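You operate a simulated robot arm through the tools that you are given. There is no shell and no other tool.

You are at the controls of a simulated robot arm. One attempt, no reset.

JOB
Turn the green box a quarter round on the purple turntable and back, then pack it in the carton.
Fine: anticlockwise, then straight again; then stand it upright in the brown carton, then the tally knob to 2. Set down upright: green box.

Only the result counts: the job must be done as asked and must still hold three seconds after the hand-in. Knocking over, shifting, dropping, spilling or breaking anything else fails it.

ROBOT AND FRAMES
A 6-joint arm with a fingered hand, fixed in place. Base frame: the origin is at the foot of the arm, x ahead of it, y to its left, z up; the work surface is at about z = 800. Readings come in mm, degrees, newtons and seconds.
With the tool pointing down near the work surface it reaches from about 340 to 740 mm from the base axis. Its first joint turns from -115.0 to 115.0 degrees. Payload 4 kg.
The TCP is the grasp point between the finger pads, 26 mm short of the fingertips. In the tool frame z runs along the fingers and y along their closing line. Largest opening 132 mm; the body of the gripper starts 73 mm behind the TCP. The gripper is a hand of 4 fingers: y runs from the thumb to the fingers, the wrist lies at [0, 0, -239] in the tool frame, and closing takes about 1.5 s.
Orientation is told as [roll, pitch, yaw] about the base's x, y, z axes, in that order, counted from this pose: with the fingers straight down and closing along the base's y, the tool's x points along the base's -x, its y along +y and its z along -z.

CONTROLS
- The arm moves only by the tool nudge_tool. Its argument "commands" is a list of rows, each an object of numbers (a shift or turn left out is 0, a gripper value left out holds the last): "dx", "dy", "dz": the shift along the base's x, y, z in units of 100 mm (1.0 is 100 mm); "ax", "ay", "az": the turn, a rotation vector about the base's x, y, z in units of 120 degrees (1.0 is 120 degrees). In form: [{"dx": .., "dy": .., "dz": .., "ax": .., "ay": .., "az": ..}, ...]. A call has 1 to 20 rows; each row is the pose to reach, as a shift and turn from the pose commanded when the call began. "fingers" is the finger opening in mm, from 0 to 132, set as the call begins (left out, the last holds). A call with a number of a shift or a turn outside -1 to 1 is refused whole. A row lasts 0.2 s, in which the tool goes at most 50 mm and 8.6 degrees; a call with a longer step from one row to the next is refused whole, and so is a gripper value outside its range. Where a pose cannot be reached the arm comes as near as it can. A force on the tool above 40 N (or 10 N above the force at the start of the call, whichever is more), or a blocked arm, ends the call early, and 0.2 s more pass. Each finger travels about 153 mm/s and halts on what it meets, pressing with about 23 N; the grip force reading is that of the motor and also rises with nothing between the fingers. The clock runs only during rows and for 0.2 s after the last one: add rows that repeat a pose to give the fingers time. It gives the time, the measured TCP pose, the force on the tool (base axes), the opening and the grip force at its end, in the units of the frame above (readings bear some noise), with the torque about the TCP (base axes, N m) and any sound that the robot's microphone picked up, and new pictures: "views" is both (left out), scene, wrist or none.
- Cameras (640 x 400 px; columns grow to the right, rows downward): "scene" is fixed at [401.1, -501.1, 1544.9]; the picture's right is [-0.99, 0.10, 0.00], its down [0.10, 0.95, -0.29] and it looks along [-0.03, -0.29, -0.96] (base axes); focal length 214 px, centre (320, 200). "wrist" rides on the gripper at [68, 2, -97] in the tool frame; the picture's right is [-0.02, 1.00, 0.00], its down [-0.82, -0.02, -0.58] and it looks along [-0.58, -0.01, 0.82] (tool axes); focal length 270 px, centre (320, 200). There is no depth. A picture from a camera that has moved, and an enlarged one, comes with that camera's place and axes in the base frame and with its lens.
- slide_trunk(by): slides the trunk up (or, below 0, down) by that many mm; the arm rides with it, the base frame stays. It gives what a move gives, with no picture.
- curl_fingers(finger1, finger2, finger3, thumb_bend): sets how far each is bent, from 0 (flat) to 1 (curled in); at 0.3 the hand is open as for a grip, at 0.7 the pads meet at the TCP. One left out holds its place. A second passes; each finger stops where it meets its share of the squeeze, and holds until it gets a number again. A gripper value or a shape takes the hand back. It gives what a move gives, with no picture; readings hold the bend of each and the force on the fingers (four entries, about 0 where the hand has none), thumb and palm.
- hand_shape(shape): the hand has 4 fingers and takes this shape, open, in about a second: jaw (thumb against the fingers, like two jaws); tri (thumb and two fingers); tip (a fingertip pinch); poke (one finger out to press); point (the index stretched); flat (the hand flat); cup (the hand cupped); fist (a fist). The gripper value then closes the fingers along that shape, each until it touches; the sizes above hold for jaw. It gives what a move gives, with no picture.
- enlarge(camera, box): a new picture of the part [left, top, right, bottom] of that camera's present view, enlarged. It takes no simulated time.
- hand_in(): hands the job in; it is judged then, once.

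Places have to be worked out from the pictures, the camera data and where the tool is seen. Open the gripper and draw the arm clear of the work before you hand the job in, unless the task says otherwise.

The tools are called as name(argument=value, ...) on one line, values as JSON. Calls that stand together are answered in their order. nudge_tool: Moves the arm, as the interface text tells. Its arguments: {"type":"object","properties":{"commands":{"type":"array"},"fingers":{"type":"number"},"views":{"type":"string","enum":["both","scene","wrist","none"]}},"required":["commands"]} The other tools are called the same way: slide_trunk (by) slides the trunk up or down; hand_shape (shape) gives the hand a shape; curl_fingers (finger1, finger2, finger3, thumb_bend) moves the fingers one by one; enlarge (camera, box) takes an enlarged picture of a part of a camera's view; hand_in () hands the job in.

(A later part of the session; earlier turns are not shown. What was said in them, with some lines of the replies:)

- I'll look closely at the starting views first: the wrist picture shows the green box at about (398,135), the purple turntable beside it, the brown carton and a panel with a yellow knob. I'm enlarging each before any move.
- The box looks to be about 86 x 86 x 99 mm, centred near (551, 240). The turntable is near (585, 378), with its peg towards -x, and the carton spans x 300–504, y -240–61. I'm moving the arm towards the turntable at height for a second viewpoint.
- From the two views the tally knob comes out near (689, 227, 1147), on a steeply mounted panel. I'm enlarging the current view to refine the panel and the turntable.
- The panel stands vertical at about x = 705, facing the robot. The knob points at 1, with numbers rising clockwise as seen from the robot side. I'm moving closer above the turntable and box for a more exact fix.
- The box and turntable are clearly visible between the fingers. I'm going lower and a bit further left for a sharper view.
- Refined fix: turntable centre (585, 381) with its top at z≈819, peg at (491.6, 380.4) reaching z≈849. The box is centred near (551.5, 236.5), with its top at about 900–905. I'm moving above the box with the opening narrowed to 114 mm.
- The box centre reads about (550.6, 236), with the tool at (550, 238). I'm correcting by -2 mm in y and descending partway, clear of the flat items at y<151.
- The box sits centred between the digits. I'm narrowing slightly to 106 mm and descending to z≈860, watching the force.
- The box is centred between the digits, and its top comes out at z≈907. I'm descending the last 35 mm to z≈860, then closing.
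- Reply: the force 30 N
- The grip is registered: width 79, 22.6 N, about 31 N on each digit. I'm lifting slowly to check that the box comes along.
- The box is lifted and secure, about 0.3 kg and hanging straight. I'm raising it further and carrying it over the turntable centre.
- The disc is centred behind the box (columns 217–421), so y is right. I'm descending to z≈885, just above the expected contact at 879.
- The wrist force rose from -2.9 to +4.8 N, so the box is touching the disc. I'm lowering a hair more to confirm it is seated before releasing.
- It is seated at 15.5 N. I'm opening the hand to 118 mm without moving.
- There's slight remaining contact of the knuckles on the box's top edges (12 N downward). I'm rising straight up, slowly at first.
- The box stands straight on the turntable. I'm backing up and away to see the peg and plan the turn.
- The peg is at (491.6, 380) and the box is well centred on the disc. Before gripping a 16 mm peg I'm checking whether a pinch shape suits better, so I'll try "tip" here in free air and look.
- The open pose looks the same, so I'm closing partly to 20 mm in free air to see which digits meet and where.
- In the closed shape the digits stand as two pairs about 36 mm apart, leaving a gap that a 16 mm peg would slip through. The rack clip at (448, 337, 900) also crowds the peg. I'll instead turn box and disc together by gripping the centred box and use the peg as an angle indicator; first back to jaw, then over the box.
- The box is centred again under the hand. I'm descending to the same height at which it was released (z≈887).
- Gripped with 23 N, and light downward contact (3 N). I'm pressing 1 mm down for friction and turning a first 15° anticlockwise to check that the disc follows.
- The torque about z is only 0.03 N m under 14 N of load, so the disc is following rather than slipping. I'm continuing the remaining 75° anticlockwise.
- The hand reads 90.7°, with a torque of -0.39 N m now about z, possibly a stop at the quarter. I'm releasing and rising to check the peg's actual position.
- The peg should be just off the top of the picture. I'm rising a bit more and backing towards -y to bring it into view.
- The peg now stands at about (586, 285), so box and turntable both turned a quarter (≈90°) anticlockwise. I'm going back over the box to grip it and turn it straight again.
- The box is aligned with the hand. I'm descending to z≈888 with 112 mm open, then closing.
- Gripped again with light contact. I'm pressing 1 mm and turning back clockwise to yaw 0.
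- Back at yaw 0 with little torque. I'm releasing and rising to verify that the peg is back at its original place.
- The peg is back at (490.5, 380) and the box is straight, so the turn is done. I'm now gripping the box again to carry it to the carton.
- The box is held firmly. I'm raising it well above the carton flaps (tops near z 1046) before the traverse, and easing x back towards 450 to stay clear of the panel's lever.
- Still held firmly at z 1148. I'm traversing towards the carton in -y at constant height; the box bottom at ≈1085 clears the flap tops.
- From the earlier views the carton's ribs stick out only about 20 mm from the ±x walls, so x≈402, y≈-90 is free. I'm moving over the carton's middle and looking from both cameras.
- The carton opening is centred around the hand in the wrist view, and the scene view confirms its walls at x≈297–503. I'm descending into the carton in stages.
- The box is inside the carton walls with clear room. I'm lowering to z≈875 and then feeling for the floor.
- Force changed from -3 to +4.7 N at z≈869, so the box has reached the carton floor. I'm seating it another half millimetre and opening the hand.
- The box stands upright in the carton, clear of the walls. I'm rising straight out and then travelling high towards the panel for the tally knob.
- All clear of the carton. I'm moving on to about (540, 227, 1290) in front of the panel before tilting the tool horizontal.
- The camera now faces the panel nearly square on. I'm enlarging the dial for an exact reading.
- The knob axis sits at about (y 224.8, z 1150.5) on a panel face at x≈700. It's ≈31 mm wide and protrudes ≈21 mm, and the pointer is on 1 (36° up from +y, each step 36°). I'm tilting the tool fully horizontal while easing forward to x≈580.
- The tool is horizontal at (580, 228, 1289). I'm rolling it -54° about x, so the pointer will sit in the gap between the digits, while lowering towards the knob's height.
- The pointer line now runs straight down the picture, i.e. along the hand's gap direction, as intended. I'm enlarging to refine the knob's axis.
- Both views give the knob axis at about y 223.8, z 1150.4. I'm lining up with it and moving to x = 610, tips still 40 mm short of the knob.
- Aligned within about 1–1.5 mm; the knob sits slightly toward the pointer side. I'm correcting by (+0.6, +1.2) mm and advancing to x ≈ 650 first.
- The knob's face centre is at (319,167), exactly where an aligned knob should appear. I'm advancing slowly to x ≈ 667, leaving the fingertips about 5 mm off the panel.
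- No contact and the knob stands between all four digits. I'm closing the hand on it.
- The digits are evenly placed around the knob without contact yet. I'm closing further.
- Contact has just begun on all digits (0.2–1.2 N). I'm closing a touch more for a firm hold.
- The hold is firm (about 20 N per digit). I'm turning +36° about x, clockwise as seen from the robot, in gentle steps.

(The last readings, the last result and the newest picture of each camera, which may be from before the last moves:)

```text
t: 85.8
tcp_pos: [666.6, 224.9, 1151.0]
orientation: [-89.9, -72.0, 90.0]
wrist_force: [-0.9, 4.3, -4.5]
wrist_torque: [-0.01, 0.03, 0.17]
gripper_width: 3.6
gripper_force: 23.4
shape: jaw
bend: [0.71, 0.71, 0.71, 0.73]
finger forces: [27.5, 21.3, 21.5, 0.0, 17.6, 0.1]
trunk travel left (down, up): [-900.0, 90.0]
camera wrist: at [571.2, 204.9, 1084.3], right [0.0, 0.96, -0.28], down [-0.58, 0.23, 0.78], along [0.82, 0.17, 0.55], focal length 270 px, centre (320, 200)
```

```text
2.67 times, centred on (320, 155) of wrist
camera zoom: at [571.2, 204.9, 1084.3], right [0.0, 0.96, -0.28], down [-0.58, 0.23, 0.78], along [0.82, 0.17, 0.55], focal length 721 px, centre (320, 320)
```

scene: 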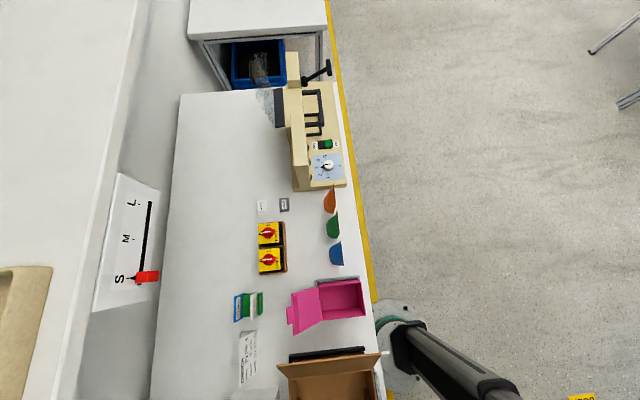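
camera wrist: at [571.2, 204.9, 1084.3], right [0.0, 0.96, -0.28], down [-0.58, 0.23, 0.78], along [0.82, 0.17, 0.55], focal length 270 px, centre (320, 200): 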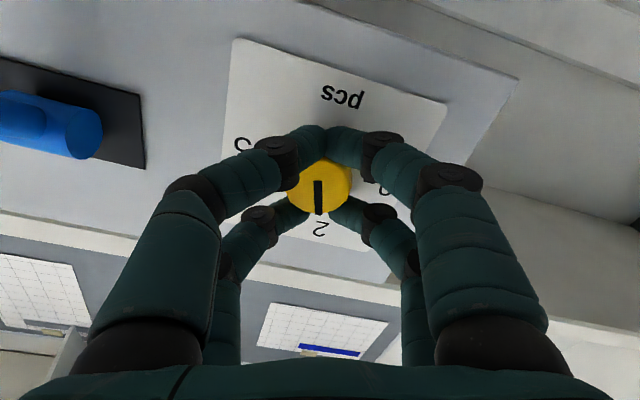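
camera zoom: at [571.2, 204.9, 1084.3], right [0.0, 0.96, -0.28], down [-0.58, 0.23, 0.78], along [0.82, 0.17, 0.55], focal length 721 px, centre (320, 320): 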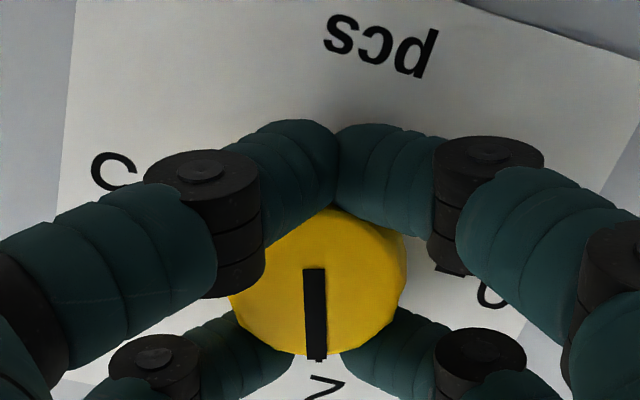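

The knob followed and its line now points at 2. I'm opening gently and backing straight off to check.

nudge_tool(commands=[{"dx": 0.0}, {"dx": 0.0}, {"dx": 0.0}, {"dx": 0.0}], fingers=70, views="none")

nudge_tool(commands=[{"dx": -0.08}, {"dx": -0.2}, {"dx": -0.4}, {"dx": -0.65}, {"dx": -0.8}, {"dx": -0.8}], views="wrist")

enlarge(camera="wrist", box=[224, 50, 416, 170])

```text
t: 86.8
tcp_pos: [666.7, 224.9, 1152.1]
orientation: [-90.1, -72.0, 89.9]
wrist_force: [0.6, -0.3, 0.1]
wrist_torque: [0.01, -0.01, 0.06]
gripper_width: 69.2
gripper_force: 0.1
shape: jaw
bend: [0.72, 0.72, 0.72, 0.7]
finger forces: [0.0, 0.0, 0.0, 0.1, 0.2, 0.0]
trunk travel left (down, up): [-900.0, 90.0]
```

```text
t: 88.2
tcp_pos: [588.6, 225.3, 1151.8]
orientation: [-90.1, -72.0, 90.1]
wrist_force: [-0.2, 0.7, 0.3]
wrist_torque: [0.04, 0.0, -0.02]
gripper_width: 69.3
gripper_force: 0.1
shape: jaw
bend: [0.72, 0.72, 0.72, 0.7]
finger forces: [0.0, 0.1, 0.0, 0.1, 0.1, 0.1]
trunk travel left (down, up): [-900.0, 90.0]
camera wrist: at [491.3, 204.2, 1085.1], right [0.0, 0.96, -0.28], down [-0.58, 0.23, 0.78], along [0.82, 0.16, 0.55], focal length 270 px, centre (320, 200)
```

wrist: 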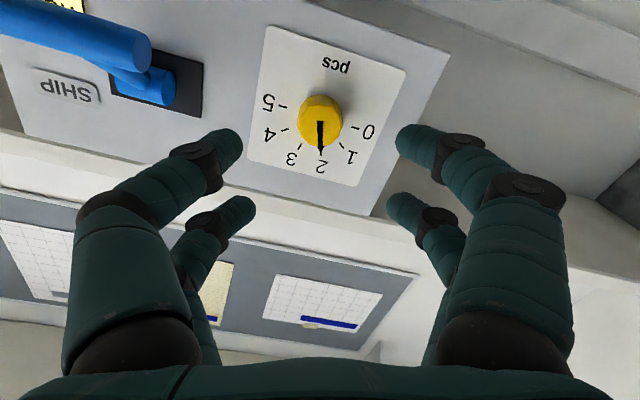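

```text
3.33 times, centred on (320, 110) of wrist
camera zoom: at [491.3, 204.2, 1085.1], right [0.0, 0.96, -0.28], down [-0.58, 0.23, 0.78], along [0.82, 0.16, 0.55], focal length 901 px, centre (320, 500)
```

zoom: 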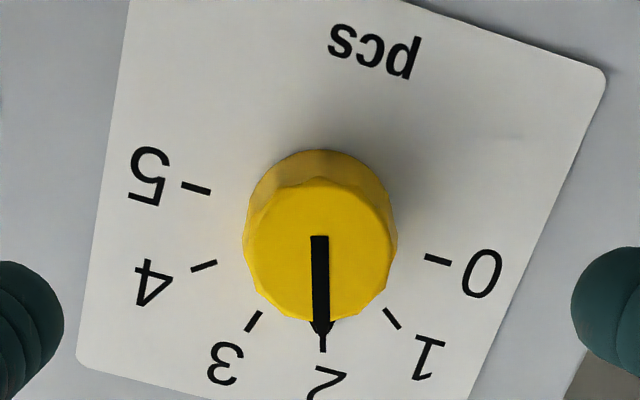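

The pointer sits exactly on 2 and the lever is untouched. I'm backing off upward and undoing the roll, opening the hand wide.

nudge_tool(commands=[{"dx": -0.1, "dz": 0.2}, {"dx": -0.2, "dz": 0.5, "ax": 0.05}, {"dx": -0.3, "dz": 0.8, "ax": 0.1}, {"dx": -0.4, "dz": 1.0, "ax": 0.15}, {"dx": -0.4, "dz": 1.0, "ax": 0.15}], views="none")

nudge_tool(commands=[{"dz": 0.2, "ay": 0.05}, {"dz": 0.4, "ay": 0.11}, {"dz": 0.5, "ay": 0.18}, {"dz": 0.5, "ay": 0.25}, {"dz": 0.5, "ay": 0.32}, {"dz": 0.5, "ay": 0.39}, {"dz": 0.5, "ay": 0.46}, {"dz": 0.5, "ay": 0.53}, {"dz": 0.5, "ay": 0.6}, {"dz": 0.5, "ay": 0.67}, {"dz": 0.5, "ay": 0.73}, {"dz": 0.5, "ay": 0.75}, {"dz": 0.5, "ay": 0.75}], fingers=132, views="wrist")

```text
t: 89.4
tcp_pos: [547.0, 225.2, 1251.3]
orientation: [56.2, -90.0, -56.3]
wrist_force: [-0.2, 0.7, 0.2]
wrist_torque: [-0.02, 0.01, 0.04]
gripper_width: 69.3
gripper_force: 0.0
shape: jaw
bend: [0.72, 0.72, 0.72, 0.7]
finger forces: [0.0, 0.1, 0.0, 0.1, 0.1, 0.0]
trunk travel left (down, up): [-900.0, 90.0]
```

```text
t: 92.2
tcp_pos: [546.3, 225.3, 1301.1]
orientation: [0.0, 0.0, 0.0]
wrist_force: [-0.1, -0.5, -1.3]
wrist_torque: [0.01, -0.01, 0.0]
gripper_width: 131.9
gripper_force: 0.0
shape: jaw
bend: [0.3, 0.3, 0.3, 0.3]
finger forces: [0.0, 0.0, 0.0, 0.1, 0.1, 0.0]
trunk travel left (down, up): [-900.0, 90.0]
camera wrist: at [479.6, 224.8, 1397.0], right [0.02, 1.0, 0.0], down [0.82, -0.02, 0.58], along [0.58, -0.01, -0.82], focal length 270 px, centre (320, 200)
```

wrist: 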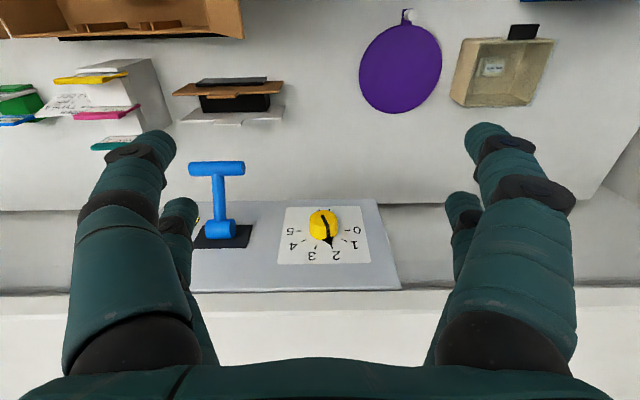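

The tool is upright again and everything looks undisturbed. I'm drawing back to near the start pose for a final check of the carton and turntable.

nudge_tool(commands=[{"dx": -0.25, "dy": -0.25, "dz": 0.1}, {"dx": -0.5, "dy": -0.5, "dz": 0.3}, {"dx": -0.75, "dy": -0.75, "dz": 0.5}, {"dx": -1.0, "dy": -1.0, "dz": 0.6}, {"dx": -1.0, "dy": -1.0, "dz": 0.6}], views="none")

nudge_tool(commands=[{"dx": -0.2, "dy": -0.3}, {"dx": -0.5, "dy": -0.6}, {"dx": -0.75, "dy": -0.63}, {"dx": -0.75, "dy": -0.63}], views="both")

enlarge(camera="wrist", box=[100, 0, 500, 220])

enlarge(camera="wrist", box=[270, 220, 470, 345])

```text
t: 93.4
tcp_pos: [447.3, 125.6, 1360.4]
orientation: [0.1, 0.0, 0.0]
wrist_force: [-0.2, 0.2, 0.5]
wrist_torque: [0.04, 0.02, -0.02]
gripper_width: 131.9
gripper_force: 0.0
shape: jaw
bend: [0.3, 0.3, 0.3, 0.3]
finger forces: [0.0, 0.1, 0.0, 0.0, 0.0, 0.0]
trunk travel left (down, up): [-900.0, 90.0]
```

```text
t: 94.4
tcp_pos: [372.3, 60.2, 1361.6]
orientation: [0.0, -0.1, -0.1]
wrist_force: [-0.2, -0.3, -0.5]
wrist_torque: [0.02, -0.01, 0.0]
gripper_width: 131.9
gripper_force: 0.0
shape: jaw
bend: [0.3, 0.3, 0.3, 0.3]
finger forces: [0.0, 0.0, 0.0, 0.0, 0.0, 0.0]
trunk travel left (down, up): [-900.0, 90.0]
camera wrist: at [304.5, 61.5, 1457.4], right [0.02, 1.0, 0.0], down [0.82, -0.02, 0.58], along [0.58, -0.01, -0.82], focal length 270 px, centre (320, 200)
```

scene: 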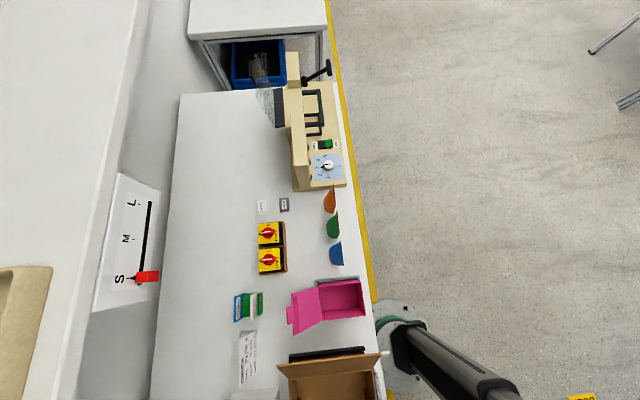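
wrist: 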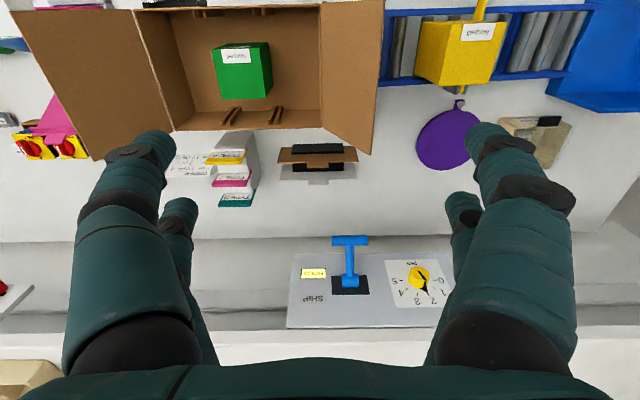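

```text
1.60 times, centred on (300, 110) of wrist
camera zoom: at [304.5, 61.5, 1457.4], right [0.02, 1.0, 0.0], down [0.82, -0.02, 0.58], along [0.58, -0.01, -0.82], focal length 432 px, centre (352, 344)
```

zoom: 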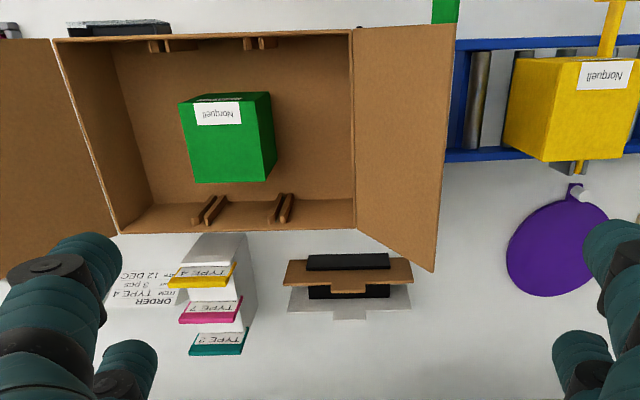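

```text
3.20 times, centred on (370, 282) of wrist
camera zoom: at [304.5, 61.5, 1457.4], right [0.02, 1.0, 0.0], down [0.82, -0.02, 0.58], along [0.58, -0.01, -0.82], focal length 865 px, centre (160, -64)
```

zoom: 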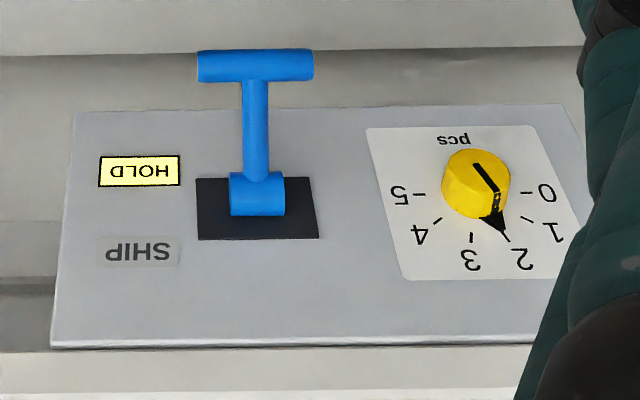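

The green box stands upright in the carton, the turntable is back where it was, the tally knob points at 2, and nothing else has moved. The hand is open and clear, so I'm handing in.

hand_in()

```text
The job is handed in.
```

The job is handed in, and the last pictures before hand-in showed every step done. I haven't seen the judge's result.

- **Turn:** The green box went onto the turntable, a quarter turn anticlockwise and then straight again. I turned it by gripping the box rather than the peg, because the hand couldn't hold the peg reliably. The peg moved round with it to about 90° and came back to its starting place.
- **Carton:** The box stands upright in the middle of the brown carton, clear of the walls and ribs.
- **Tally knob:** It went from 1 to 2, and the pointer sits on the 2 mark.
- **Everything else:** I saw nothing else moved or knocked, and the panel lever is still on HOLD. The hand is open and drawn back near its start position.
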